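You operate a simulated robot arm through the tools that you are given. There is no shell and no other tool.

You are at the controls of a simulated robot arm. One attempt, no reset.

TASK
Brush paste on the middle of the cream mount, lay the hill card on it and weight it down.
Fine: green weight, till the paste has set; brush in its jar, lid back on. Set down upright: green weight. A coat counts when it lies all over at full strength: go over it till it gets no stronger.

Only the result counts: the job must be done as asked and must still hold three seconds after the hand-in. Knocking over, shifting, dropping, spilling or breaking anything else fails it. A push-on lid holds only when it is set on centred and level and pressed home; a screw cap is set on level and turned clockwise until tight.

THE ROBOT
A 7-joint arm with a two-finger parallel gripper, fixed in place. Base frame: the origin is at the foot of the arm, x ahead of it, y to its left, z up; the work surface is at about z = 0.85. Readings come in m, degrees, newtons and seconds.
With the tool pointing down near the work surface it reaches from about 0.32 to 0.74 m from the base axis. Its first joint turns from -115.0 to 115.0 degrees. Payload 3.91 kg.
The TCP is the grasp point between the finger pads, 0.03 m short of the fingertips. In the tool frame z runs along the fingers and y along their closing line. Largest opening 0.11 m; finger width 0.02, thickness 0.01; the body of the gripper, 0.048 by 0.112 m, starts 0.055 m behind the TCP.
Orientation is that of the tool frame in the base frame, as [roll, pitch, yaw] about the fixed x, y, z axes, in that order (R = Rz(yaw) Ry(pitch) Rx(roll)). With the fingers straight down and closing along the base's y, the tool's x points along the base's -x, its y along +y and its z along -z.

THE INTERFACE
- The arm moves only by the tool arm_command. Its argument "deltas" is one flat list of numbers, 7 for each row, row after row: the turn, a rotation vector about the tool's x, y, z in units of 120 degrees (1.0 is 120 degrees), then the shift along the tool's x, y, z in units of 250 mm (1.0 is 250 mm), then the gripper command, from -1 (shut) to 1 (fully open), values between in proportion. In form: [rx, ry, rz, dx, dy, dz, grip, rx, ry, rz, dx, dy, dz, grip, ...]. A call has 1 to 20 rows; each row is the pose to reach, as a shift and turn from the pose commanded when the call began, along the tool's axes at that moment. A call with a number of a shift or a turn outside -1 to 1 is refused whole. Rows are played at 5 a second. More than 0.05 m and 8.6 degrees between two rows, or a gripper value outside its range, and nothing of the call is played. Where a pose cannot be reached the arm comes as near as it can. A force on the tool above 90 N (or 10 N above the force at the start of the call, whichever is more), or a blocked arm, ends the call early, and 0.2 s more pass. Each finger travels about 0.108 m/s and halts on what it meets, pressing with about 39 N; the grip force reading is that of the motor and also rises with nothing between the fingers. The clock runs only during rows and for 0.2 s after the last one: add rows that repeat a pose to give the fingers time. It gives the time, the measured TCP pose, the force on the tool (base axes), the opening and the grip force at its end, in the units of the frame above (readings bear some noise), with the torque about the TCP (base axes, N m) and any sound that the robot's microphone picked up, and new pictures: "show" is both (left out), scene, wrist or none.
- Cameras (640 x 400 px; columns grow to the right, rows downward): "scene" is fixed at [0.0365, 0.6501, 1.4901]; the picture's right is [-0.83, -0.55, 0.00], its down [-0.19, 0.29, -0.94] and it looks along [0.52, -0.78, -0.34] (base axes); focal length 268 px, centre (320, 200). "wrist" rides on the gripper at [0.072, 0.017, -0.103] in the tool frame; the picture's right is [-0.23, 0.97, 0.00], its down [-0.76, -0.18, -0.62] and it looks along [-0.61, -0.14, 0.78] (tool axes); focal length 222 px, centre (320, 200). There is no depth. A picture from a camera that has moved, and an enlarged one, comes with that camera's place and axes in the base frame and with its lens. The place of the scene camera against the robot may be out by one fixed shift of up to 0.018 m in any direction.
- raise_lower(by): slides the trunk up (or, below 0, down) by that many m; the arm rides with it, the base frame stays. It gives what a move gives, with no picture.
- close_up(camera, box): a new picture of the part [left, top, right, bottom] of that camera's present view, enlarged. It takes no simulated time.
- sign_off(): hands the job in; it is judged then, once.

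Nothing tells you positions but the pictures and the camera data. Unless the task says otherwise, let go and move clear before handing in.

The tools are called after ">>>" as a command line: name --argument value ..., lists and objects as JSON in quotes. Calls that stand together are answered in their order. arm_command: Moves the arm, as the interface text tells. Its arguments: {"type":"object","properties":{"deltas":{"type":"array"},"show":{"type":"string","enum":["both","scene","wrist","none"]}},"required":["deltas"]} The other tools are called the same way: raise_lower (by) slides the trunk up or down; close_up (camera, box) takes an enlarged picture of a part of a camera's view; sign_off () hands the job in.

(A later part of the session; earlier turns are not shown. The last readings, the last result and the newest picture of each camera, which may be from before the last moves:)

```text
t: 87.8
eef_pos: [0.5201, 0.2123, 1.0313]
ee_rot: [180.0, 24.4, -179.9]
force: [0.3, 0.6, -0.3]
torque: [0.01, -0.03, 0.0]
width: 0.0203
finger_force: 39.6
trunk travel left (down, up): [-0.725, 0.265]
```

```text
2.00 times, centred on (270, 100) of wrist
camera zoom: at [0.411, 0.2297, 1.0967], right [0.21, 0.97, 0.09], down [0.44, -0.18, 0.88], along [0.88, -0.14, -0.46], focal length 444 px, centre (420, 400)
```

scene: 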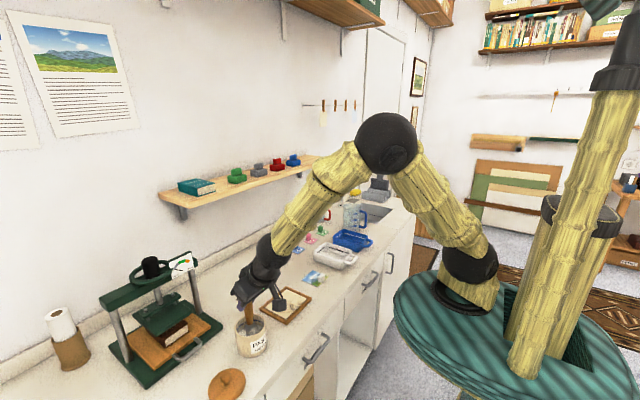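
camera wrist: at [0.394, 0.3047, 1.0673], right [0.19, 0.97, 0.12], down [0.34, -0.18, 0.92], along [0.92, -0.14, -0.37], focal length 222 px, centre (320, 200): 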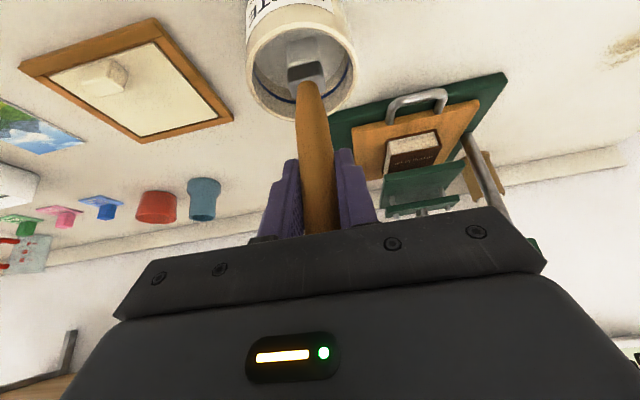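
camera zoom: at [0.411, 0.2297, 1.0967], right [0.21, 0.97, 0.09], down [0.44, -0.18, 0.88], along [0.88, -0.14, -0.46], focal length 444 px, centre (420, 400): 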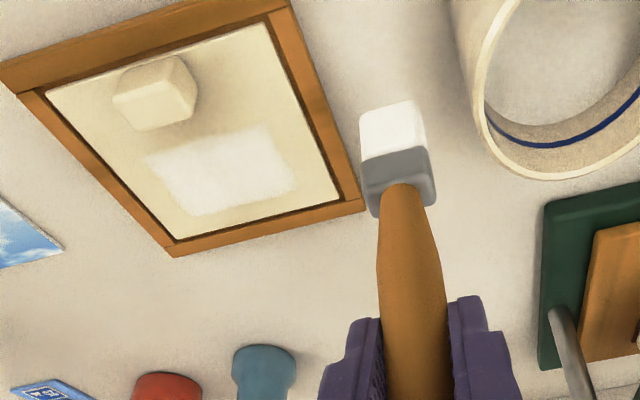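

>>> arm_command --deltas '[0, 0, 0, -0.035, -0.135, 0.016, -1, 0, 0, 0, -0.07, -0.27, 0.032, -1, 0, 0, 0, -0.1035, -0.405, 0.047, -1, 0, 0, 0, -0.07, -0.405, 0.117, -1, 0, 0, 0, -0.0402, -0.405, 0.1865, -1, 0, 0, 0, -0.0402, -0.405, 0.1865, -1]' --show "none"

>>> close_up --camera "scene" --box '[265, 280, 305, 315]'

```text
t: 89.2
eef_pos: [0.5469, 0.1092, 0.9925]
ee_rot: [-180.0, 24.4, -179.9]
force: [0.2, -0.6, 0.8]
torque: [0.0, 0.02, -0.02]
width: 0.0204
finger_force: 38.7
trunk travel left (down, up): [-0.725, 0.265]
```

```text
11.43 times, centred on (285, 298) of scene
camera zoom: at [0.0365, 0.6501, 1.4901], right [-0.83, -0.55, 0.0], down [-0.19, 0.29, -0.94], along [0.52, -0.78, -0.34], focal length 3063 px, centre (720, -914)
```

zoom: 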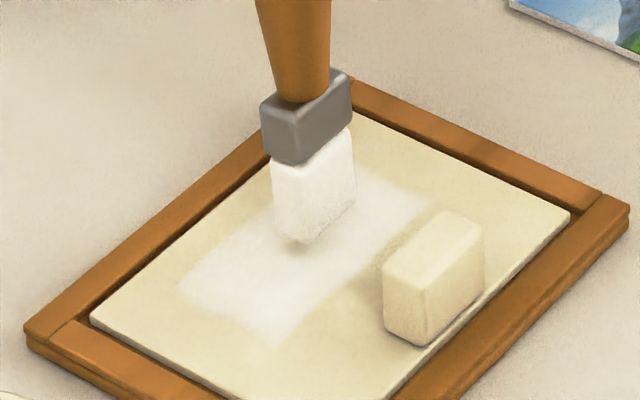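

>>> arm_command --deltas '[0, 0, 0, 0.006, 0, 0.013, -1, 0, 0, 0, 0.0116, 0, 0.0255, -1, 0, 0, 0, 0.0116, 0, 0.0255, -1]' --show "none"

>>> arm_command --deltas '[0, 0, 0, 0.00165, 0, 0.00364, -1, 0, 0, 0, 0.00165, 0, 0.00364, -1]' --show "none"

>>> arm_command --deltas '[0, 0, 0, 0.00165, 0, 0.00364, -1, 0, 0, 0, 0.00165, 0, 0.00364, -1]' --show "none"

```text
t: 90.0
eef_pos: [0.5498, 0.1101, 0.9863]
ee_rot: [-179.9, 24.4, -179.9]
force: [-0.7, -0.6, -0.9]
torque: [-0.01, -0.01, -0.03]
width: 0.0206
finger_force: 38.5
trunk travel left (down, up): [-0.725, 0.265]
```

```text
t: 90.6
eef_pos: [0.5486, 0.1109, 0.985]
ee_rot: [179.9, 24.5, -179.9]
force: [0.3, 0.1, -0.6]
torque: [0.01, -0.01, 0.02]
width: 0.0204
finger_force: 38.8
trunk travel left (down, up): [-0.725, 0.265]
```

```text
t: 91.2
eef_pos: [0.5497, 0.11, 0.9844]
ee_rot: [180.0, 24.4, -179.9]
force: [0.0, 0.1, -0.7]
torque: [-0.03, -0.01, -0.02]
width: 0.0205
finger_force: 38.6
trunk travel left (down, up): [-0.725, 0.265]
```

>>> arm_command --deltas '[0, 0, 0, 0.00165, 0, 0.00364, -1, 0, 0, 0, 0.00165, 0, 0.00364, -1]' --show "none"

>>> arm_command --deltas '[0, 0, 0, 0.00165, 0, 0.00364, -1, 0, 0, 0, 0.00165, 0, 0.00364, -1]' --show "none"

>>> arm_command --deltas '[0, 0, 0, 0.0012, 0, 0.0025, -1, 0, 0, 0, 0.0012, 0, 0.0025, -1]' --show "none"

```text
t: 91.8
eef_pos: [0.5496, 0.1099, 0.9823]
ee_rot: [180.0, 24.3, -179.9]
force: [0.3, 0.5, -0.5]
torque: [0.0, 0.0, -0.01]
width: 0.02
finger_force: 39.2
trunk travel left (down, up): [-0.725, 0.265]
```

```text
t: 92.4
eef_pos: [0.5496, 0.1104, 0.982]
ee_rot: [180.0, 24.5, -179.9]
force: [0.0, -0.1, -0.1]
torque: [-0.01, -0.02, 0.03]
width: 0.0203
finger_force: 39.5
trunk travel left (down, up): [-0.725, 0.265]
```

```text
t: 93.0
eef_pos: [0.5513, 0.1109, 0.9815]
ee_rot: [180.0, 24.5, -179.9]
force: [-0.3, 1.0, 0.9]
torque: [-0.03, -0.01, -0.01]
width: 0.0202
finger_force: 39.1
trunk travel left (down, up): [-0.725, 0.265]
```

>>> arm_command --deltas '[0, 0, 0, 0.001, 0, 0.0022, -1, 0, 0, 0, 0.001, 0, 0.0022, -1]' --show "none"

>>> close_up --camera "scene" --box '[265, 280, 305, 315]'

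```text
t: 93.6
eef_pos: [0.5504, 0.1113, 0.981]
ee_rot: [179.9, 24.5, -180.0]
force: [-1.2, 0.3, 6.2]
torque: [-0.02, 0.09, 0.01]
width: 0.0204
finger_force: 39.0
trunk travel left (down, up): [-0.725, 0.265]
```

```text
11.43 times, centred on (285, 298) of scene
camera zoom: at [0.0365, 0.6501, 1.4901], right [-0.83, -0.55, 0.0], down [-0.19, 0.29, -0.94], along [0.52, -0.78, -0.34], focal length 3063 px, centre (720, -914)
```

zoom: 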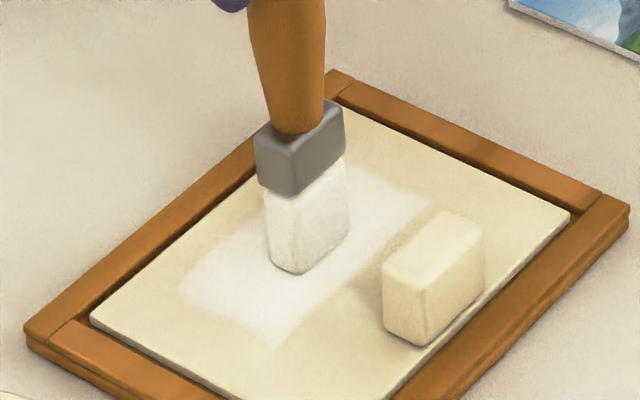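

>>> arm_command --deltas '[0, 0, 0, 0, 0.054, 0, -1, 0, 0, 0, 0, 0.108, 0, -1, 0, 0, 0, 0, 0.036, 0, -1, 0, 0, 0, 0, -0.036, 0, -1, 0, 0, 0, 0, -0.108, 0, -1, 0, 0, 0, 0.0255, -0.108, -0.0116, -1, 0, 0, 0, 0.0255, -0.036, -0.0116, -1, 0, 0, 0, 0.0255, 0.036, -0.0116, -1, 0, 0, 0, 0.0255, 0.108, -0.0116, -1, 0, 0, 0, 0.051, 0.108, -0.0232, -1, 0, 0, 0, 0.051, 0.036, -0.0232, -1, 0, 0, 0, 0.051, -0.036, -0.0232, -1, 0, 0, 0, 0.051, -0.108, -0.0232, -1, 0, 0, 0, 0.051, 0, -0.0232, -1, 0, 0, 0, 0.051, 0.108, -0.0232, -1, 0, 0, 0, 0.0255, 0.108, -0.0116, -1, 0, 0, 0, 0.0255, 0, -0.0116, -1, 0, 0, 0, 0.0255, -0.108, -0.0116, -1, 0, 0, 0, 0, -0.108, 0, -1, 0, 0, 0, 0, 0, 0, -1]' --show "none"

>>> close_up --camera "scene" --box '[265, 280, 305, 315]'

```text
t: 97.8
eef_pos: [0.5485, 0.111, 0.9811]
ee_rot: [-180.0, 24.6, -179.9]
force: [-0.1, 1.2, 7.2]
torque: [0.17, -0.01, 0.0]
width: 0.0202
finger_force: 38.8
trunk travel left (down, up): [-0.725, 0.265]
```

```text
11.43 times, centred on (285, 298) of scene
camera zoom: at [0.0365, 0.6501, 1.4901], right [-0.83, -0.55, 0.0], down [-0.19, 0.29, -0.94], along [0.52, -0.78, -0.34], focal length 3063 px, centre (720, -914)
```

zoom: 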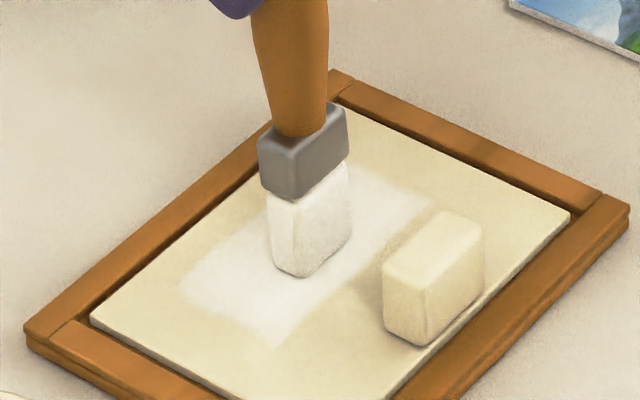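

>>> arm_command --deltas '[0, 0, 0, -0.0255, 0.054, 0.0116, -1, 0, 0, 0, -0.0255, 0.108, 0.0116, -1, 0, 0, 0, -0.0255, 0.036, 0.0116, -1, 0, 0, 0, -0.0255, -0.036, 0.0116, -1, 0, 0, 0, -0.0255, -0.108, 0.0116, -1, 0, 0, 0, -0.051, -0.108, 0.0232, -1, 0, 0, 0, -0.051, -0.036, 0.0232, -1, 0, 0, 0, -0.051, 0.036, 0.0232, -1, 0, 0, 0, -0.051, 0.108, 0.0232, -1, 0, 0, 0, -0.051, 0, 0.0232, -1, 0, 0, 0, -0.051, -0.108, 0.0232, -1, 0, 0, 0, -0.0255, -0.108, 0.0116, -1, 0, 0, 0, -0.0255, 0, 0.0116, -1, 0, 0, 0, -0.0255, 0.108, 0.0116, -1, 0, 0, 0, 0, 0.108, 0, -1, 0, 0, 0, 0, 0, 0, -1, 0, 0, 0, 0, -0.108, 0, -1, 0, 0, 0, 0.0255, -0.108, -0.0116, -1, 0, 0, 0, 0.0255, 0, -0.0116, -1, 0, 0, 0, 0.0255, 0.108, -0.0116, -1]' --show "none"

>>> close_up --camera "scene" --box '[265, 280, 305, 315]'

>>> close_up --camera "wrist" --box '[180, 0, 440, 150]'

```text
t: 102.0
eef_pos: [0.5427, 0.1383, 0.9793]
ee_rot: [-179.9, 24.4, 180.0]
force: [-0.3, 0.6, 2.9]
torque: [0.2, -0.04, 0.0]
width: 0.0201
finger_force: 39.4
trunk travel left (down, up): [-0.725, 0.265]
```

```text
11.43 times, centred on (285, 298) of scene
camera zoom: at [0.0365, 0.6501, 1.4901], right [-0.83, -0.55, 0.0], down [-0.19, 0.29, -0.94], along [0.52, -0.78, -0.34], focal length 3063 px, centre (720, -914)
```

zoom: 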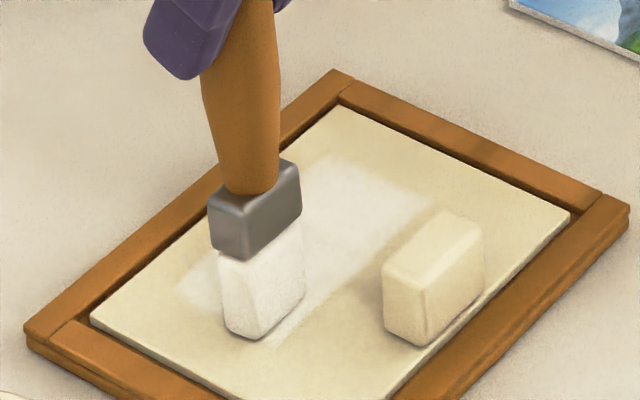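

```text
2.46 times, centred on (310, 75) of wrist
camera zoom: at [0.4328, 0.1556, 1.0449], right [0.21, 0.97, 0.09], down [0.44, -0.18, 0.88], along [0.88, -0.14, -0.46], focal length 547 px, centre (345, 508)
```

zoom: 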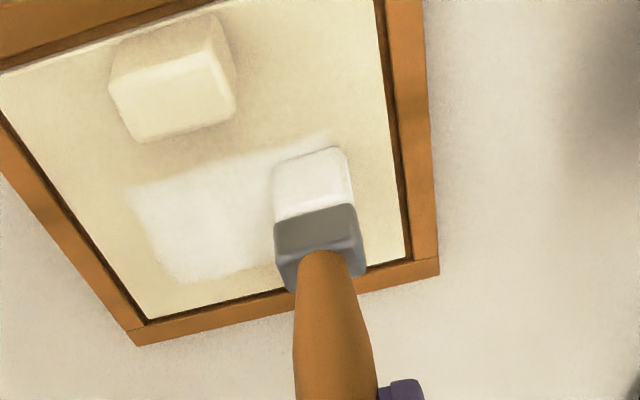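

>>> arm_command --deltas '[0, 0, 0, -0.04, 0, -0.088, -1, 0, 0, 0, -0.083, 0.08, -0.182, -1, 0, 0, 0, -0.06, 0.2, -0.19, -1, 0, 0, 0, -0.003, 0.296, -0.218, -1, 0, 0, 0, -0.003, 0.296, -0.218, -1]' --show "none"

>>> close_up --camera "scene" --box '[255, 275, 320, 325]'

>>> close_up --camera "wrist" --box '[120, 0, 380, 150]'

>>> close_up --camera "scene" --box '[272, 287, 304, 313]'

```text
t: 103.2
eef_pos: [0.5202, 0.212, 1.0299]
ee_rot: [-180.0, 24.4, 180.0]
force: [-0.7, 0.9, 0.0]
torque: [0.03, 0.02, 0.01]
width: 0.0205
finger_force: 38.8
trunk travel left (down, up): [-0.725, 0.265]
```

```text
8.00 times, centred on (288, 300) of scene
camera zoom: at [0.0365, 0.6501, 1.4901], right [-0.83, -0.55, 0.0], down [-0.19, 0.29, -0.94], along [0.52, -0.78, -0.34], focal length 2144 px, centre (580, -600)
```

zoom: 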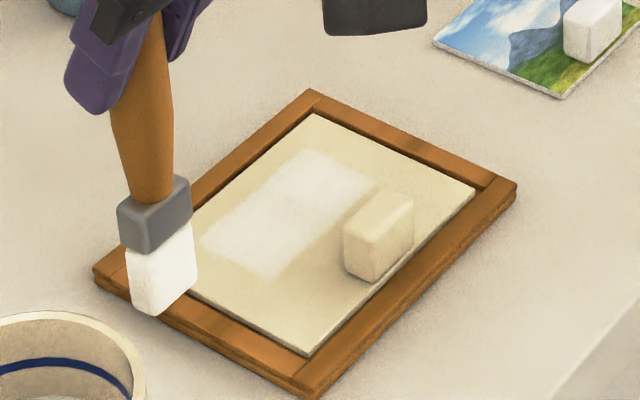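

```text
2.46 times, centred on (250, 75) of wrist
camera zoom: at [0.4101, 0.2305, 1.0955], right [0.21, 0.97, 0.09], down [0.44, -0.18, 0.88], along [0.88, -0.14, -0.46], focal length 547 px, centre (492, 508)
```

zoom: 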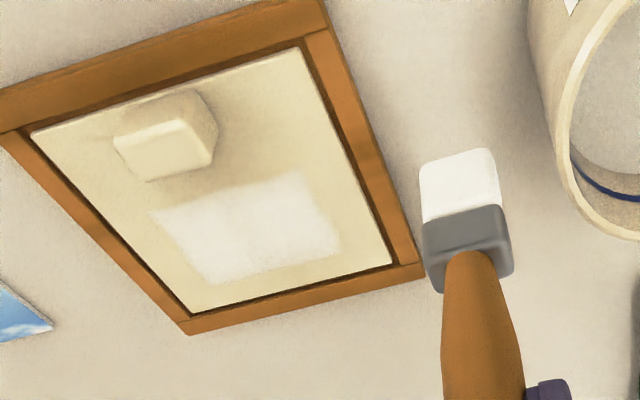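

```text
15.38 times, centred on (288, 300) of scene
camera zoom: at [0.0365, 0.6501, 1.4901], right [-0.83, -0.55, 0.0], down [-0.19, 0.29, -0.94], along [0.52, -0.78, -0.34], focal length 4123 px, centre (812, -1338)
```

zoom: 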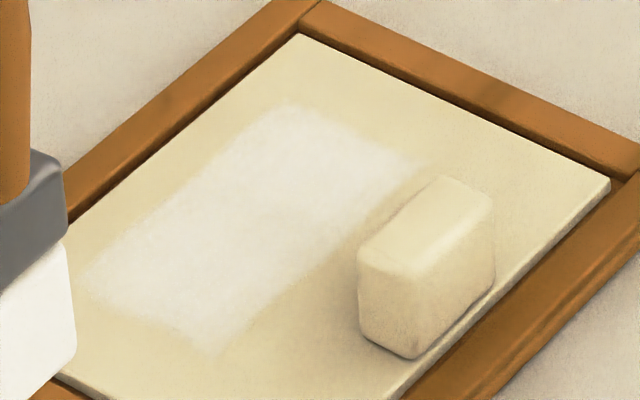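

The coat is now even and no stronger than before, so I take it as full. Next the brush goes back to its jar: lift, travel over it, then lower by the trunk.

>>> arm_command --deltas '[0, 0, 0, -0.074, 0, -0.164, -1, 0, 0, 0, -0.149, 0, -0.328, -1, 0, 0, 0, -0.26, -0.104, -0.278, -1, 0, 0, 0, -0.371, -0.209, -0.227, -1, 0, 0, 0, -0.482, -0.313, -0.177, -1, 0, 0, 0, -0.593, -0.417, -0.127, -1, 0, 0, 0, -0.704, -0.521, -0.0765, -1, 0, 0, 0, -0.815, -0.626, -0.026, -1, 0, 0, 0, -0.926, -0.73, 0.0245, -1, 0, 0, 0, -0.926, -0.73, 0.0245, -1]' --show "both"

>>> close_up --camera "scene" --box '[200, 170, 320, 290]'

>>> close_up --camera "wrist" --box '[200, 0, 440, 200]'

```text
t: 105.4
eef_pos: [0.7336, 0.0296, 1.1205]
ee_rot: [179.8, 24.5, -180.0]
force: [0.0, 0.7, 0.5]
torque: [0.01, -0.01, 0.04]
width: 0.0202
finger_force: 39.3
trunk travel left (down, up): [-0.725, 0.265]
camera wrist: at [0.6229, 0.0473, 1.1862], right [0.2, 0.97, 0.09], down [0.44, -0.18, 0.88], along [0.88, -0.14, -0.46], focal length 222 px, centre (320, 200)
```

scene: 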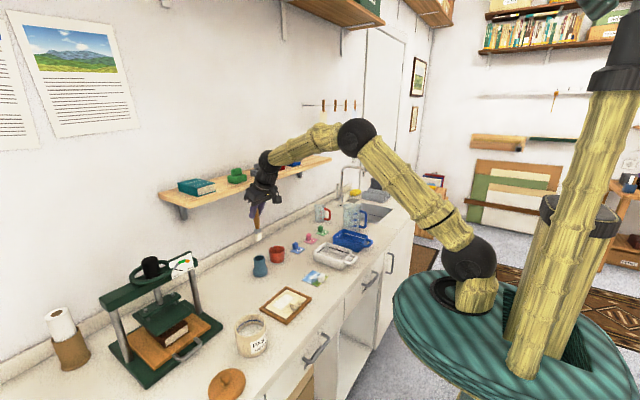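
wrist: 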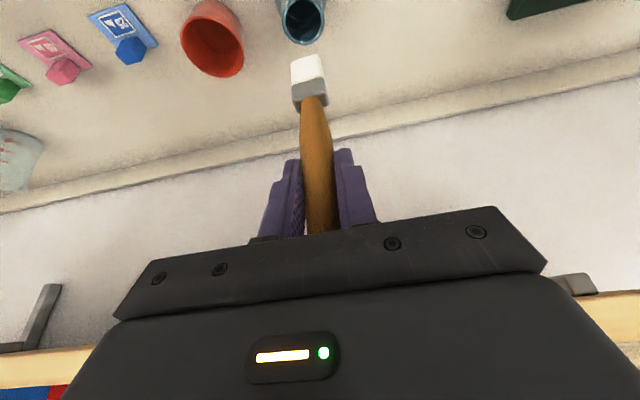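

```text
3.33 times, centred on (260, 230) of scene
camera zoom: at [0.0365, 0.6501, 1.4901], right [-0.83, -0.55, 0.0], down [-0.19, 0.29, -0.94], along [0.52, -0.78, -0.34], focal length 893 px, centre (520, 100)
```

zoom: 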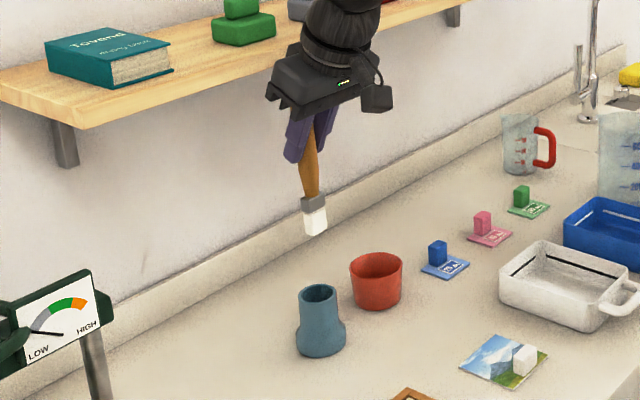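

```text
2.00 times, centred on (320, 100) of wrist
camera zoom: at [0.6229, 0.0473, 1.1862], right [0.2, 0.97, 0.09], down [0.44, -0.18, 0.88], along [0.88, -0.14, -0.46], focal length 444 px, centre (320, 400)
```

zoom: 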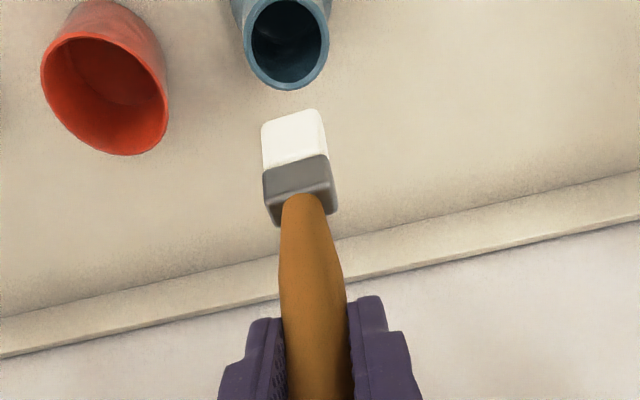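

>>> close_up --camera "scene" --box '[240, 215, 290, 285]'

>>> close_up --camera "wrist" --box '[270, 0, 370, 80]'

```text
5.71 times, centred on (265, 250) of scene
camera zoom: at [0.0365, 0.6501, 1.4901], right [-0.83, -0.55, 0.0], down [-0.19, 0.29, -0.94], along [0.52, -0.78, -0.34], focal length 1531 px, centre (634, -86)
```

zoom: 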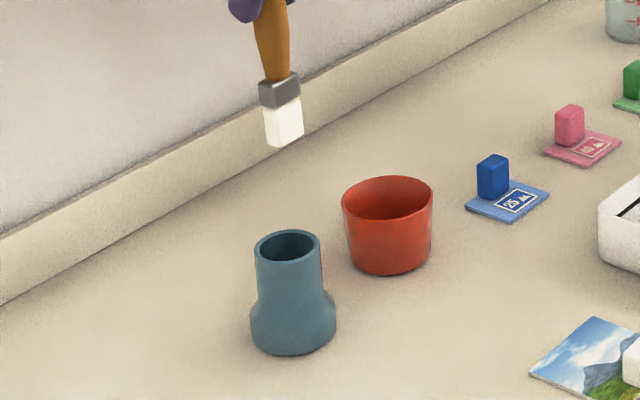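

```text
5.00 times, centred on (320, 40) of wrist
camera zoom: at [0.6229, 0.0473, 1.1862], right [0.2, 0.97, 0.09], down [0.44, -0.18, 0.88], along [0.88, -0.14, -0.46], focal length 1111 px, centre (320, 1000)
```

zoom: 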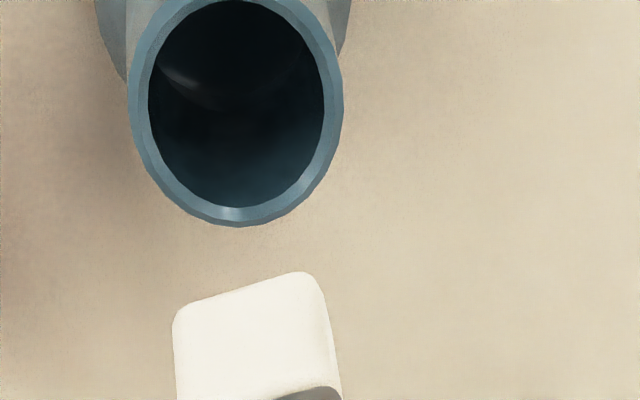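

>>> raise_lower --by -0.055

>>> close_up --camera "scene" --box '[240, 220, 290, 280]'

>>> close_up --camera "wrist" --box '[260, 0, 380, 100]'

```text
t: 106.3
eef_pos: [0.734, 0.029, 1.0659]
ee_rot: [-180.0, 24.5, -180.0]
force: [0.0, -0.5, -0.7]
torque: [-0.02, -0.02, 0.02]
width: 0.0201
finger_force: 39.2
trunk travel left (down, up): [-0.67, 0.32]
```

```text
6.67 times, centred on (265, 250) of scene
camera zoom: at [0.0365, 0.6501, 1.4901], right [-0.83, -0.55, 0.0], down [-0.19, 0.29, -0.94], along [0.52, -0.78, -0.34], focal length 1787 px, centre (687, -133)
```

zoom: 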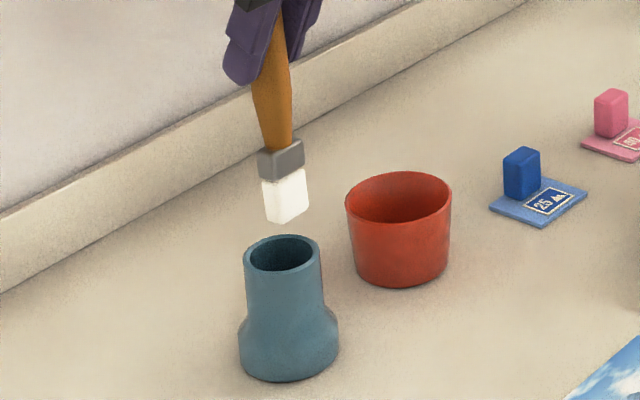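

```text
4.00 times, centred on (320, 50) of wrist
camera zoom: at [0.623, 0.0471, 1.131], right [0.21, 0.97, 0.09], down [0.44, -0.18, 0.88], along [0.88, -0.14, -0.46], focal length 888 px, centre (320, 800)
```

zoom: 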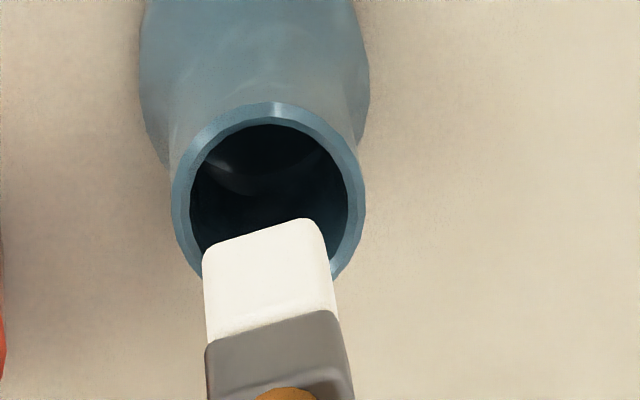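

>>> arm_command --deltas '[0, 0, 0, -0.0218, 0.004, 0.0099, -1, 0, 0, 0, -0.0218, 0.004, 0.0099, -1]' --show "none"

>>> raise_lower --by -0.025

>>> close_up --camera "scene" --box '[240, 220, 290, 280]'

>>> close_up --camera "wrist" --box '[260, 0, 380, 100]'

```text
t: 106.9
eef_pos: [0.7391, 0.0288, 1.0653]
ee_rot: [-180.0, 24.4, -180.0]
force: [-0.6, 0.6, -0.4]
torque: [0.0, -0.04, 0.02]
width: 0.0202
finger_force: 38.9
trunk travel left (down, up): [-0.67, 0.32]
```

```text
t: 107.6
eef_pos: [0.7393, 0.0303, 1.0408]
ee_rot: [180.0, 24.6, -179.9]
force: [-0.5, -1.0, -0.5]
torque: [-0.01, -0.02, 0.01]
width: 0.0203
finger_force: 39.9
trunk travel left (down, up): [-0.645, 0.345]
```

```text
6.67 times, centred on (265, 250) of scene
camera zoom: at [0.0365, 0.6501, 1.4901], right [-0.83, -0.55, 0.0], down [-0.19, 0.29, -0.94], along [0.52, -0.78, -0.34], focal length 1787 px, centre (687, -133)
```

zoom: 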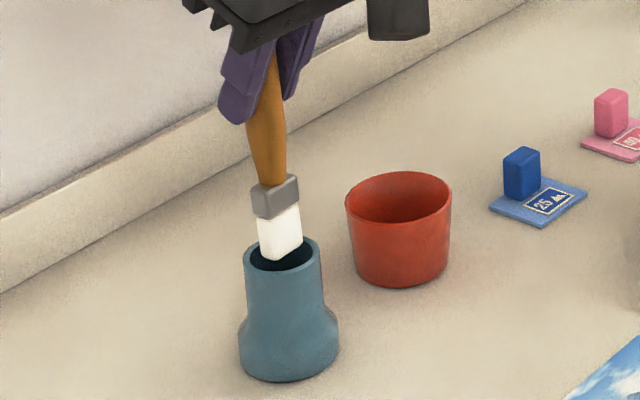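

```text
4.00 times, centred on (320, 50) of wrist
camera zoom: at [0.629, 0.0483, 1.1058], right [0.21, 0.97, 0.09], down [0.44, -0.18, 0.88], along [0.88, -0.14, -0.46], focal length 888 px, centre (320, 800)
```

zoom: 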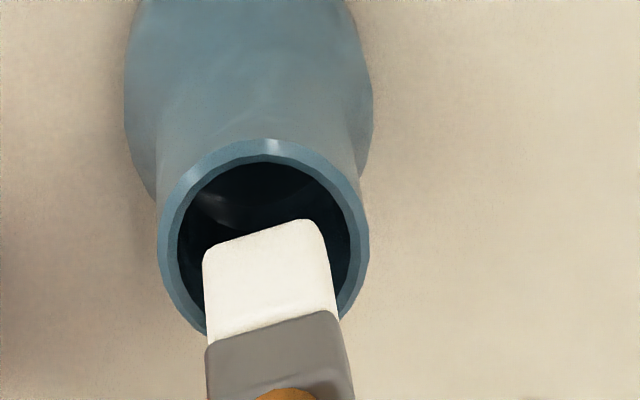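

>>> raise_lower --by -0.03

>>> close_up --camera "scene" --box '[240, 220, 290, 280]'

```text
t: 108.4
eef_pos: [0.7391, 0.0304, 1.0107]
ee_rot: [179.9, 24.5, 180.0]
force: [1.6, 0.5, -0.9]
torque: [-0.01, 0.01, 0.0]
width: 0.0201
finger_force: 38.6
trunk travel left (down, up): [-0.615, 0.375]
```

```text
6.67 times, centred on (265, 250) of scene
camera zoom: at [0.0365, 0.6501, 1.4901], right [-0.83, -0.55, 0.0], down [-0.19, 0.29, -0.94], along [0.52, -0.78, -0.34], focal length 1787 px, centre (687, -133)
```

zoom: 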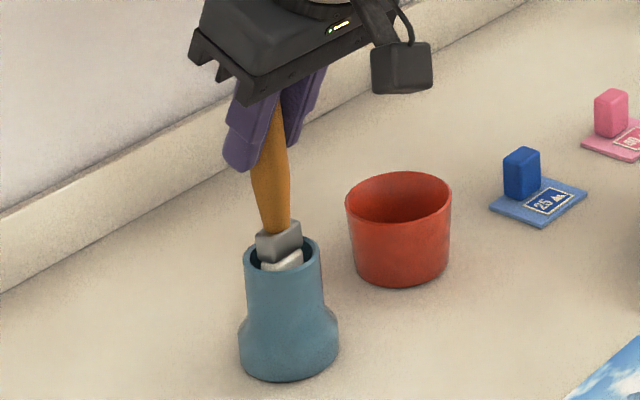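

>>> raise_lower --by -0.026

>>> raise_lower --by -0.004

>>> close_up --camera "scene" --box '[240, 220, 290, 280]'

```text
t: 109.1
eef_pos: [0.739, 0.0307, 0.9853]
ee_rot: [180.0, 24.5, -179.9]
force: [1.2, 0.4, 0.2]
torque: [0.03, -0.02, -0.03]
width: 0.0202
finger_force: 39.0
trunk travel left (down, up): [-0.589, 0.401]
```

```text
t: 109.6
eef_pos: [0.7391, 0.0301, 0.9805]
ee_rot: [180.0, 24.5, -180.0]
force: [-0.4, 0.7, -0.5]
torque: [0.01, -0.01, 0.01]
width: 0.0203
finger_force: 39.6
trunk travel left (down, up): [-0.585, 0.405]
```

```text
6.67 times, centred on (265, 250) of scene
camera zoom: at [0.0365, 0.6501, 1.4901], right [-0.83, -0.55, 0.0], down [-0.19, 0.29, -0.94], along [0.52, -0.78, -0.34], focal length 1787 px, centre (687, -133)
```

zoom: 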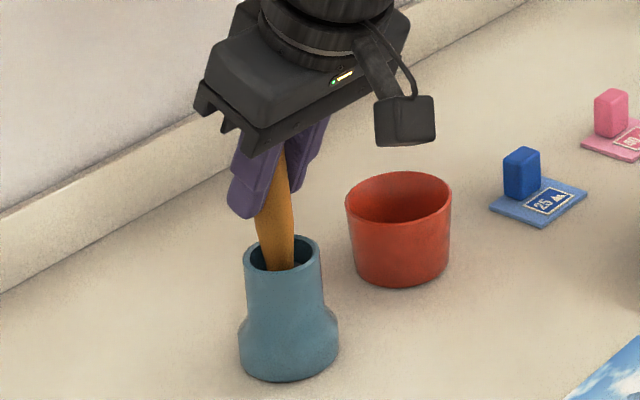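

>>> raise_lower --by -0.003

>>> raise_lower --by -0.002

```text
t: 110.2
eef_pos: [0.7394, 0.0307, 0.9772]
ee_rot: [-179.9, 24.4, 180.0]
force: [1.0, -0.3, -0.7]
torque: [-0.03, 0.02, -0.02]
width: 0.0203
finger_force: 39.4
trunk travel left (down, up): [-0.582, 0.408]
```

```text
t: 110.7
eef_pos: [0.7398, 0.0305, 0.9752]
ee_rot: [180.0, 24.3, -180.0]
force: [-0.3, -0.2, -0.5]
torque: [0.0, 0.01, 0.03]
width: 0.0203
finger_force: 39.1
trunk travel left (down, up): [-0.58, 0.41]
```

>>> raise_lower --by -0.002

>>> raise_lower --by -0.002

>>> close_up --camera "scene" --box '[240, 220, 290, 280]'

```text
t: 111.2
eef_pos: [0.7387, 0.0302, 0.9743]
ee_rot: [180.0, 24.6, -180.0]
force: [0.1, 0.7, 0.3]
torque: [0.05, 0.01, 0.04]
width: 0.0202
finger_force: 39.3
trunk travel left (down, up): [-0.578, 0.412]
```

```text
t: 111.7
eef_pos: [0.738, 0.031, 0.9747]
ee_rot: [179.9, 24.6, 180.0]
force: [0.0, -0.7, 7.0]
torque: [0.0, -0.02, 0.02]
width: 0.0203
finger_force: 38.9
trunk travel left (down, up): [-0.576, 0.414]
```

```text
6.67 times, centred on (265, 250) of scene
camera zoom: at [0.0365, 0.6501, 1.4901], right [-0.83, -0.55, 0.0], down [-0.19, 0.29, -0.94], along [0.52, -0.78, -0.34], focal length 1787 px, centre (687, -133)
```

zoom: 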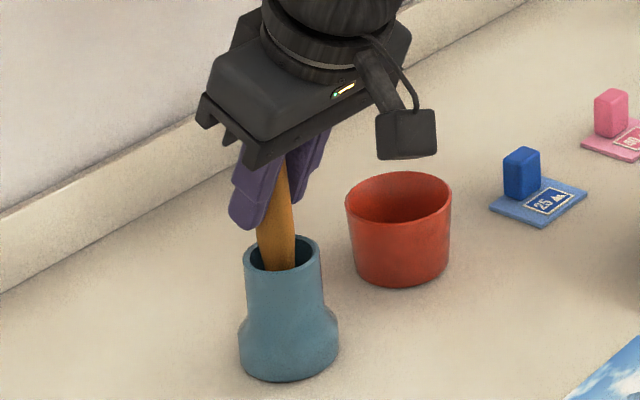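

Brush stands on the jar bottom. Release and back off along the tool axis.

>>> arm_command --deltas '[0, 0, 0, 0, 0, 0, -0.2, 0, 0, 0, 0, 0, 0, 0, 0, 0, 0, 0, 0, 0, 0, 0, 0, 0, 0, 0, -0.08, 0, 0, 0, 0, 0, 0, -0.2, 0, 0, 0, 0, 0, 0, -0.36, 0, 0, 0, 0, 0, 0, -0.52, 0]' --show "both"

>>> close_up --camera "scene" --box '[230, 210, 300, 290]'

```text
t: 113.3
eef_pos: [0.6826, 0.0297, 1.0909]
ee_rot: [179.9, 24.5, 179.9]
force: [0.0, 0.6, -0.1]
torque: [0.02, -0.01, -0.01]
width: 0.0548
finger_force: 0.0
trunk travel left (down, up): [-0.576, 0.414]
camera wrist: at [0.5722, 0.0477, 1.1567], right [0.21, 0.97, 0.1], down [0.44, -0.18, 0.88], along [0.88, -0.14, -0.46], focal length 222 px, centre (320, 200)
```

scene: 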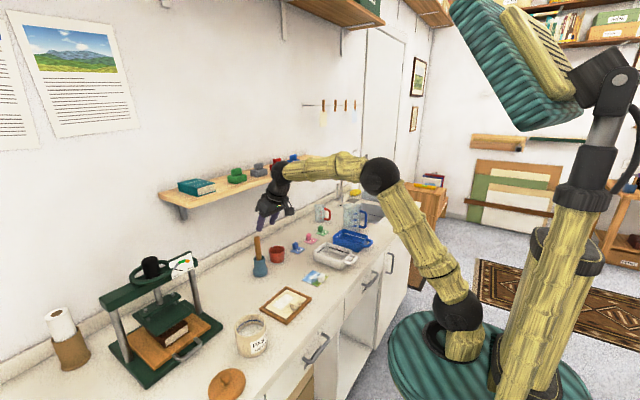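
wrist: 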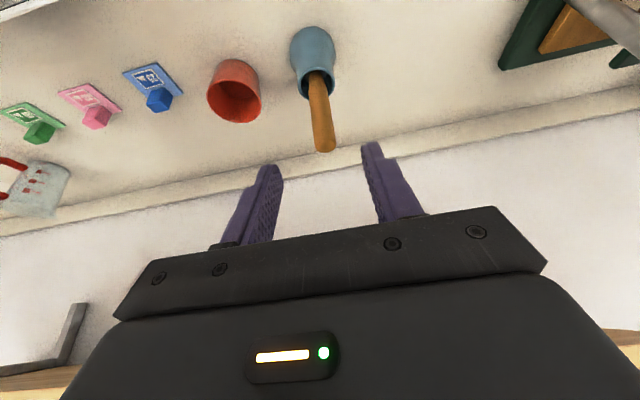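

```text
5.00 times, centred on (265, 250) of scene
camera zoom: at [0.0365, 0.6501, 1.4901], right [-0.83, -0.55, 0.0], down [-0.19, 0.29, -0.94], along [0.52, -0.78, -0.34], focal length 1340 px, centre (595, -50)
```

zoom: 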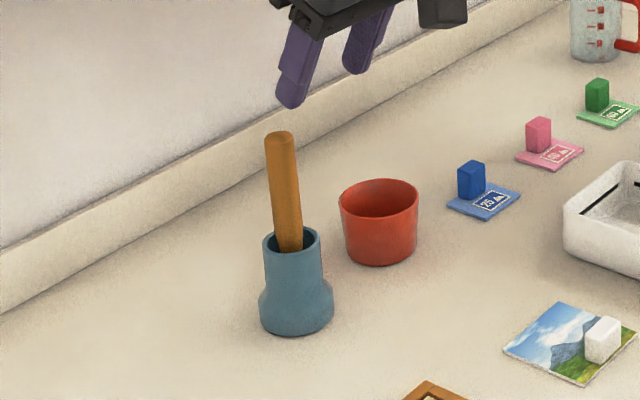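

Brush is back in its jar. Now to the hill card: tool back to vertical, over its white block at about (0.512, −0.060).

>>> arm_command --deltas '[0, 0.04, 0, 0.147, -0.07, -0.005, 0, 0, 0.08, 0, 0.294, -0.142, -0.01, 0, 0, 0.12, 0, 0.441, -0.214, -0.015, 0, 0, 0.16, 0, 0.588, -0.286, -0.02, 0, 0, 0.204, 0, 0.735, -0.357, -0.0265, 0, 0, 0.204, 0, 0.735, -0.357, -0.0265, 0]' --show "wrist"

>>> close_up --camera "wrist" --box '[240, 60, 400, 220]'

```text
t: 114.7
eef_pos: [0.514, -0.0595, 1.0202]
ee_rot: [179.9, -0.1, -179.9]
force: [-0.2, 0.5, -0.3]
torque: [0.04, -0.04, 0.02]
width: 0.055
finger_force: 0.0
trunk travel left (down, up): [-0.576, 0.414]
camera wrist: at [0.4406, -0.0419, 1.1246], right [0.23, 0.97, 0.0], down [0.76, -0.18, 0.62], along [0.61, -0.14, -0.78], focal length 222 px, centre (320, 200)
```

wrist: 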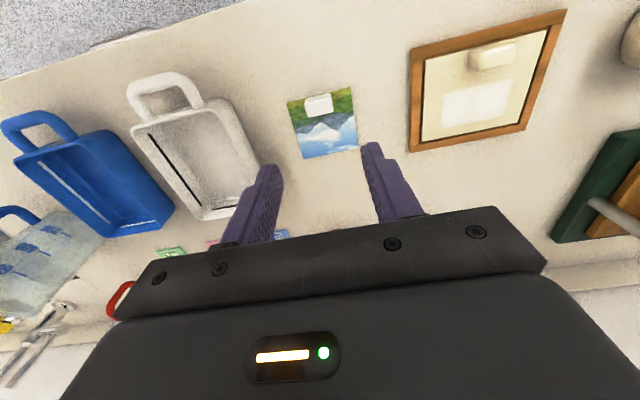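

```text
2.50 times, centred on (320, 140) of wrist
camera zoom: at [0.4406, -0.0419, 1.1246], right [0.23, 0.97, 0.0], down [0.76, -0.18, 0.62], along [0.61, -0.14, -0.78], focal length 555 px, centre (320, 350)
```

zoom: 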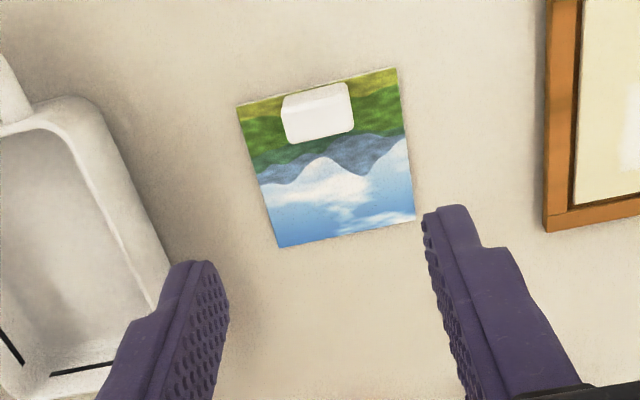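

>>> arm_command --deltas '[0, 0, 0, 0.012, 0, 0.15, 0, 0, 0, 0, 0.012, 0, 0.3, 0, 0, 0, 0, 0.012, 0, 0.44, 0, 0, 0, 0, 0.012, 0, 0.5, 0, 0, 0, 0, 0.012, 0, 0.53, 0, 0, 0, 0, 0.012, 0, 0.53, 0]' --show "wrist"

>>> close_up --camera "wrist" --box '[240, 100, 400, 220]'

>>> close_up --camera "scene" --box '[280, 240, 350, 310]'

```text
t: 116.1
eef_pos: [0.513, -0.0574, 0.8873]
ee_rot: [179.9, 0.0, -179.8]
force: [-0.3, 0.0, 0.2]
torque: [-0.02, 0.01, 0.01]
width: 0.0548
finger_force: 0.1
trunk travel left (down, up): [-0.576, 0.414]
camera wrist: at [0.4393, -0.0405, 0.9916], right [0.23, 0.97, 0.0], down [0.76, -0.18, 0.62], along [0.61, -0.14, -0.78], focal length 222 px, centre (320, 200)
```

wrist: 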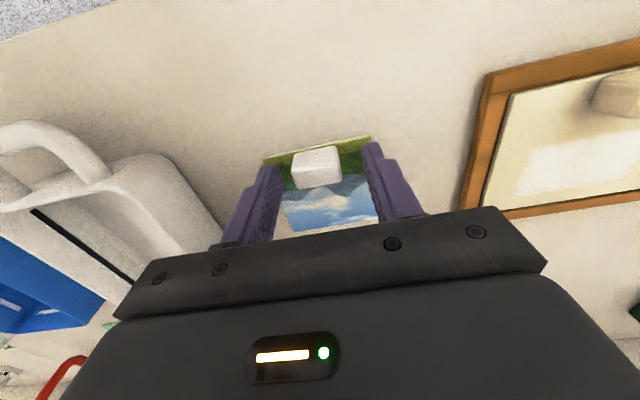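

```text
3.33 times, centred on (320, 160) of wrist
camera zoom: at [0.4393, -0.0405, 0.9916], right [0.23, 0.97, 0.0], down [0.76, -0.18, 0.62], along [0.61, -0.14, -0.78], focal length 740 px, centre (320, 333)
```

zoom: 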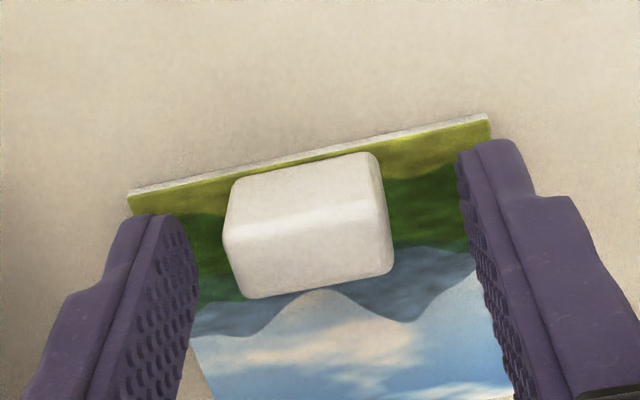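

```text
5.71 times, centred on (315, 275) of scene
camera zoom: at [0.0365, 0.6501, 1.4901], right [-0.83, -0.55, 0.0], down [-0.19, 0.29, -0.94], along [0.52, -0.78, -0.34], focal length 1531 px, centre (349, -229)
```

zoom: 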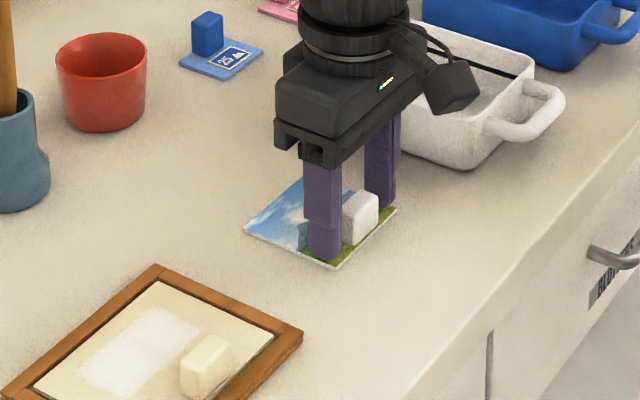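

>>> arm_command --deltas '[0, 0, 0, 0.002, -0.006, 0.002, 0, 0, 0, 0, 0.002, -0.006, 0.002, -0.5, 0, 0, 0, 0.002, -0.006, 0.002, -1, 0, 0, 0, 0.002, -0.006, 0.002, -1, 0, 0, 0, 0.002, -0.006, 0.002, -1]' --show "none"

>>> arm_command --deltas '[0, 0, 0, 0, 0, -0.02, -1, 0, 0, 0, 0, 0, -0.06, -1, 0, 0, 0, 0, 0, -0.12, -1, 0, 0, 0, 0, 0, -0.2, -1]' --show "wrist"

>>> close_up --camera "scene" --box '[270, 230, 360, 310]'

>>> close_up --camera "wrist" --box '[240, 60, 400, 220]'

```text
t: 117.3
eef_pos: [0.5114, -0.0606, 0.8877]
ee_rot: [179.9, 0.1, -179.9]
force: [-0.9, 0.0, 0.0]
torque: [0.0, -0.01, -0.01]
width: 0.0288
finger_force: 38.8
trunk travel left (down, up): [-0.576, 0.414]
```

```text
t: 118.3
eef_pos: [0.5114, -0.0588, 0.9371]
ee_rot: [179.8, -0.1, -179.8]
force: [0.3, -0.4, -0.3]
torque: [0.03, 0.0, -0.03]
width: 0.0287
finger_force: 38.5
trunk travel left (down, up): [-0.576, 0.414]
camera wrist: at [0.4378, -0.0414, 1.042], right [0.23, 0.97, 0.0], down [0.76, -0.18, 0.62], along [0.61, -0.14, -0.78], focal length 222 px, centre (320, 200)
```

wrist: 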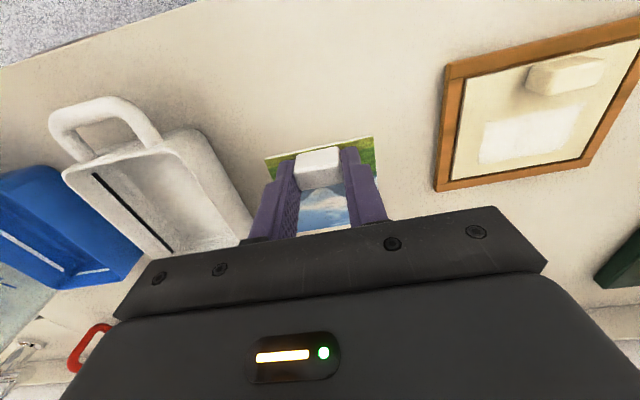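

```text
5.00 times, centred on (315, 270) of scene
camera zoom: at [0.0365, 0.6501, 1.4901], right [-0.83, -0.55, 0.0], down [-0.19, 0.29, -0.94], along [0.52, -0.78, -0.34], focal length 1340 px, centre (345, -150)
```

zoom: 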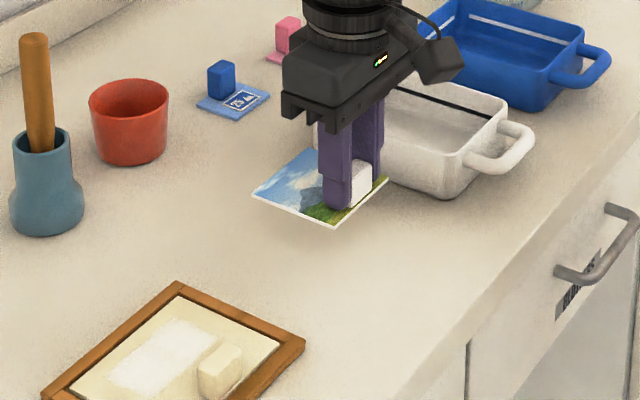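

```text
2.50 times, centred on (320, 140) of wrist
camera zoom: at [0.4378, -0.0414, 1.042], right [0.23, 0.97, 0.0], down [0.76, -0.18, 0.62], along [0.61, -0.14, -0.78], focal length 555 px, centre (320, 350)
```

zoom: 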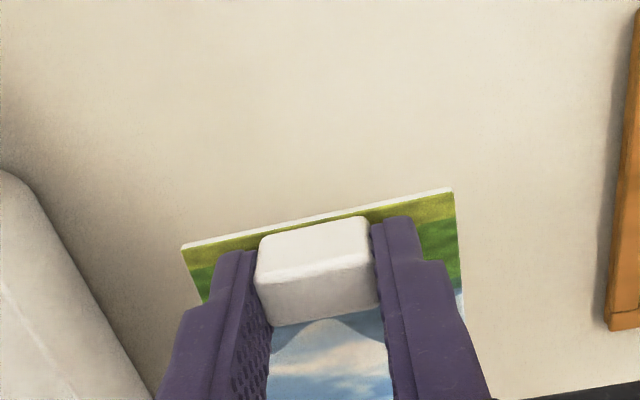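

Card is lifted; its near edge is 9.5 mm short of the TCP. I carry it over the coat (card centre to about x 0.552, y 0.111), just clear of the mount's block.

>>> arm_command --deltas '[0, 0, 0, -0.01, 0.135, 0, -1, 0, 0, 0, -0.02, 0.27, 0, -1, 0, 0, 0, -0.03, 0.405, 0, -1, 0, 0, 0, -0.04, 0.54, 0, -1, 0, 0, 0, -0.05, 0.677, 0, -1, 0, 0, 0, -0.05, 0.677, 0.08, -1, 0, 0, 0, -0.05, 0.677, 0.13, -1, 0, 0, 0, -0.05, 0.677, 0.13, -1]' --show "wrist"

>>> close_up --camera "scene" --box '[255, 270, 325, 330]'

>>> close_up --camera "wrist" --box '[240, 80, 400, 240]'

```text
t: 120.1
eef_pos: [0.5252, 0.1078, 0.9039]
ee_rot: [-180.0, 0.0, -179.9]
force: [-0.8, -0.1, 0.8]
torque: [-0.01, 0.03, -0.01]
width: 0.0284
finger_force: 38.7
trunk travel left (down, up): [-0.576, 0.414]
camera wrist: at [0.4501, 0.1262, 1.0084], right [0.23, 0.97, 0.0], down [0.76, -0.18, 0.62], along [0.61, -0.14, -0.78], focal length 222 px, centre (320, 200)
```

wrist: 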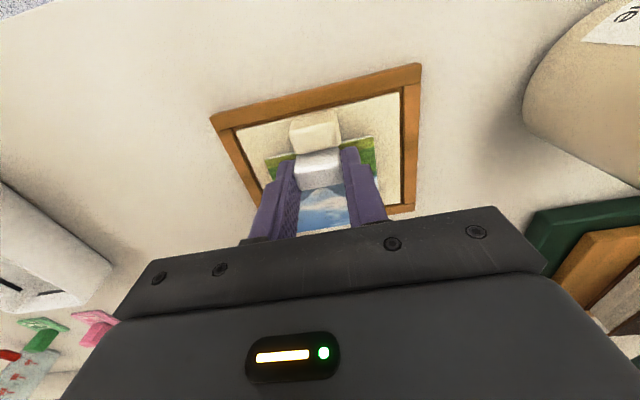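

```text
6.67 times, centred on (290, 300) of scene
camera zoom: at [0.0365, 0.6501, 1.4901], right [-0.83, -0.55, 0.0], down [-0.19, 0.29, -0.94], along [0.52, -0.78, -0.34], focal length 1787 px, centre (520, -467)
```

zoom: 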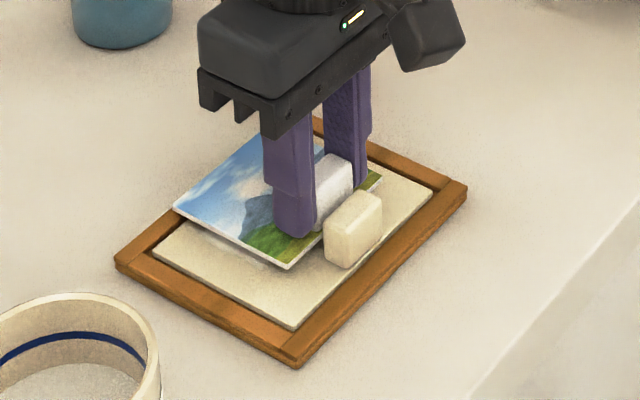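

```text
2.50 times, centred on (320, 160) of wrist
camera zoom: at [0.4501, 0.1262, 1.0084], right [0.23, 0.97, 0.0], down [0.76, -0.18, 0.62], along [0.61, -0.14, -0.78], focal length 555 px, centre (320, 300)
```

zoom: 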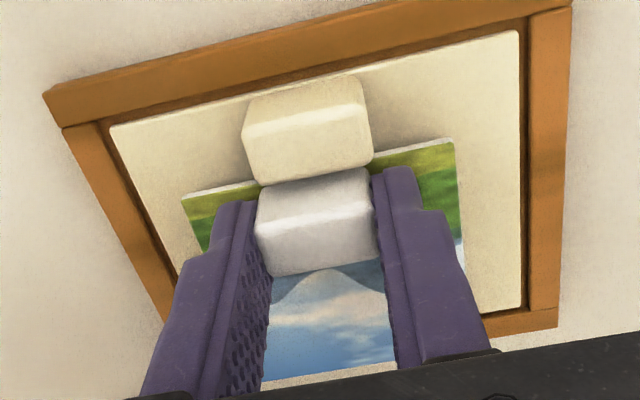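

>>> arm_command --deltas '[0, 0, 0, 0.002, 0.006, 0.01, -1, 0, 0, 0, 0.002, 0.006, 0.02, -1, 0, 0, 0, 0.002, 0.006, 0.02, -1]' --show "none"

>>> close_up --camera "scene" --box '[255, 270, 325, 330]'

>>> close_up --camera "wrist" --box '[240, 80, 400, 240]'

```text
t: 120.9
eef_pos: [0.5247, 0.1107, 0.9003]
ee_rot: [-180.0, -0.2, -179.9]
force: [0.3, -0.8, -0.6]
torque: [0.01, 0.0, -0.03]
width: 0.0287
finger_force: 38.5
trunk travel left (down, up): [-0.576, 0.414]
```

```text
6.67 times, centred on (290, 300) of scene
camera zoom: at [0.0365, 0.6501, 1.4901], right [-0.83, -0.55, 0.0], down [-0.19, 0.29, -0.94], along [0.52, -0.78, -0.34], focal length 1787 px, centre (520, -467)
```

zoom: 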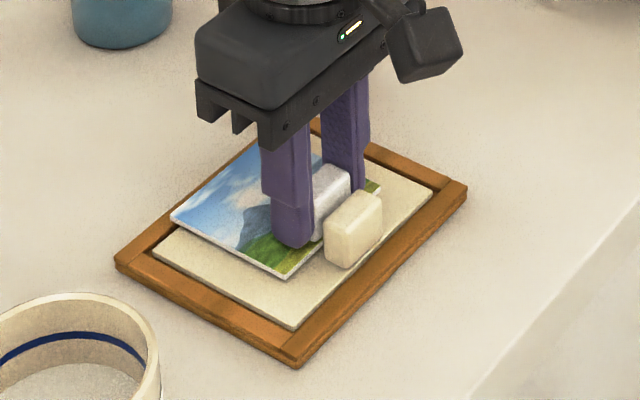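

```text
2.50 times, centred on (320, 160) of wrist
camera zoom: at [0.4501, 0.1282, 1.0038], right [0.23, 0.97, 0.0], down [0.76, -0.18, 0.62], along [0.61, -0.14, -0.78], focal length 555 px, centre (320, 300)
```

zoom: 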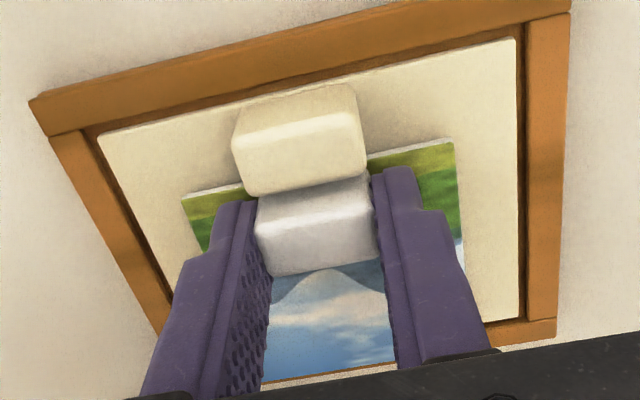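

>>> arm_command --deltas '[0, 0, 0, 0, 0, 0.006, -1, 0, 0, 0, 0, 0, 0.012, -1, 0, 0, 0, 0, 0, 0.012, -1]' --show "none"

>>> arm_command --deltas '[0, 0, 0, 0, 0, 0.004, -1, 0, 0, 0, 0, 0, 0.004, -1]' --show "none"

>>> arm_command --deltas '[0, 0, 0, 0, 0, 0.004, -1, 0, 0, 0, 0, 0, 0.004, -1]' --show "none"

>>> close_up --camera "scene" --box '[255, 270, 325, 330]'

```text
t: 121.7
eef_pos: [0.5232, 0.1096, 0.897]
ee_rot: [180.0, 0.0, -179.8]
force: [-0.1, -0.2, 0.6]
torque: [-0.05, -0.02, -0.02]
width: 0.0285
finger_force: 39.1
trunk travel left (down, up): [-0.576, 0.414]
```

```text
t: 122.3
eef_pos: [0.5239, 0.1108, 0.8966]
ee_rot: [179.8, 0.1, -179.8]
force: [1.8, -1.1, 9.0]
torque: [-0.08, -0.13, 0.0]
width: 0.029
finger_force: 39.0
trunk travel left (down, up): [-0.576, 0.414]
```

```text
t: 122.9
eef_pos: [0.5232, 0.1097, 0.8964]
ee_rot: [179.9, 0.2, 179.9]
force: [2.4, -0.8, 21.9]
torque: [-0.08, -0.23, -0.01]
width: 0.0284
finger_force: 39.3
trunk travel left (down, up): [-0.576, 0.414]
```

```text
6.67 times, centred on (290, 300) of scene
camera zoom: at [0.0365, 0.6501, 1.4901], right [-0.83, -0.55, 0.0], down [-0.19, 0.29, -0.94], along [0.52, -0.78, -0.34], focal length 1787 px, centre (520, -467)
```

zoom: 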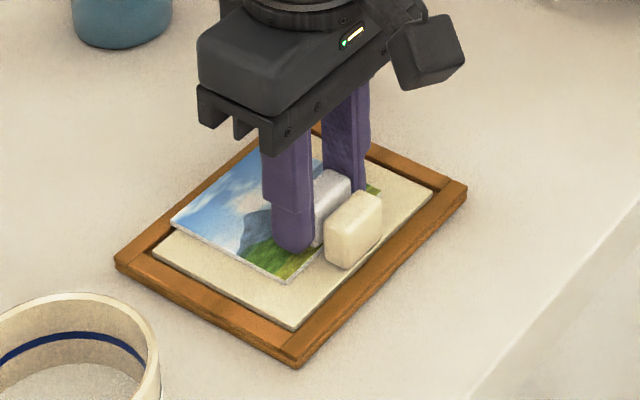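

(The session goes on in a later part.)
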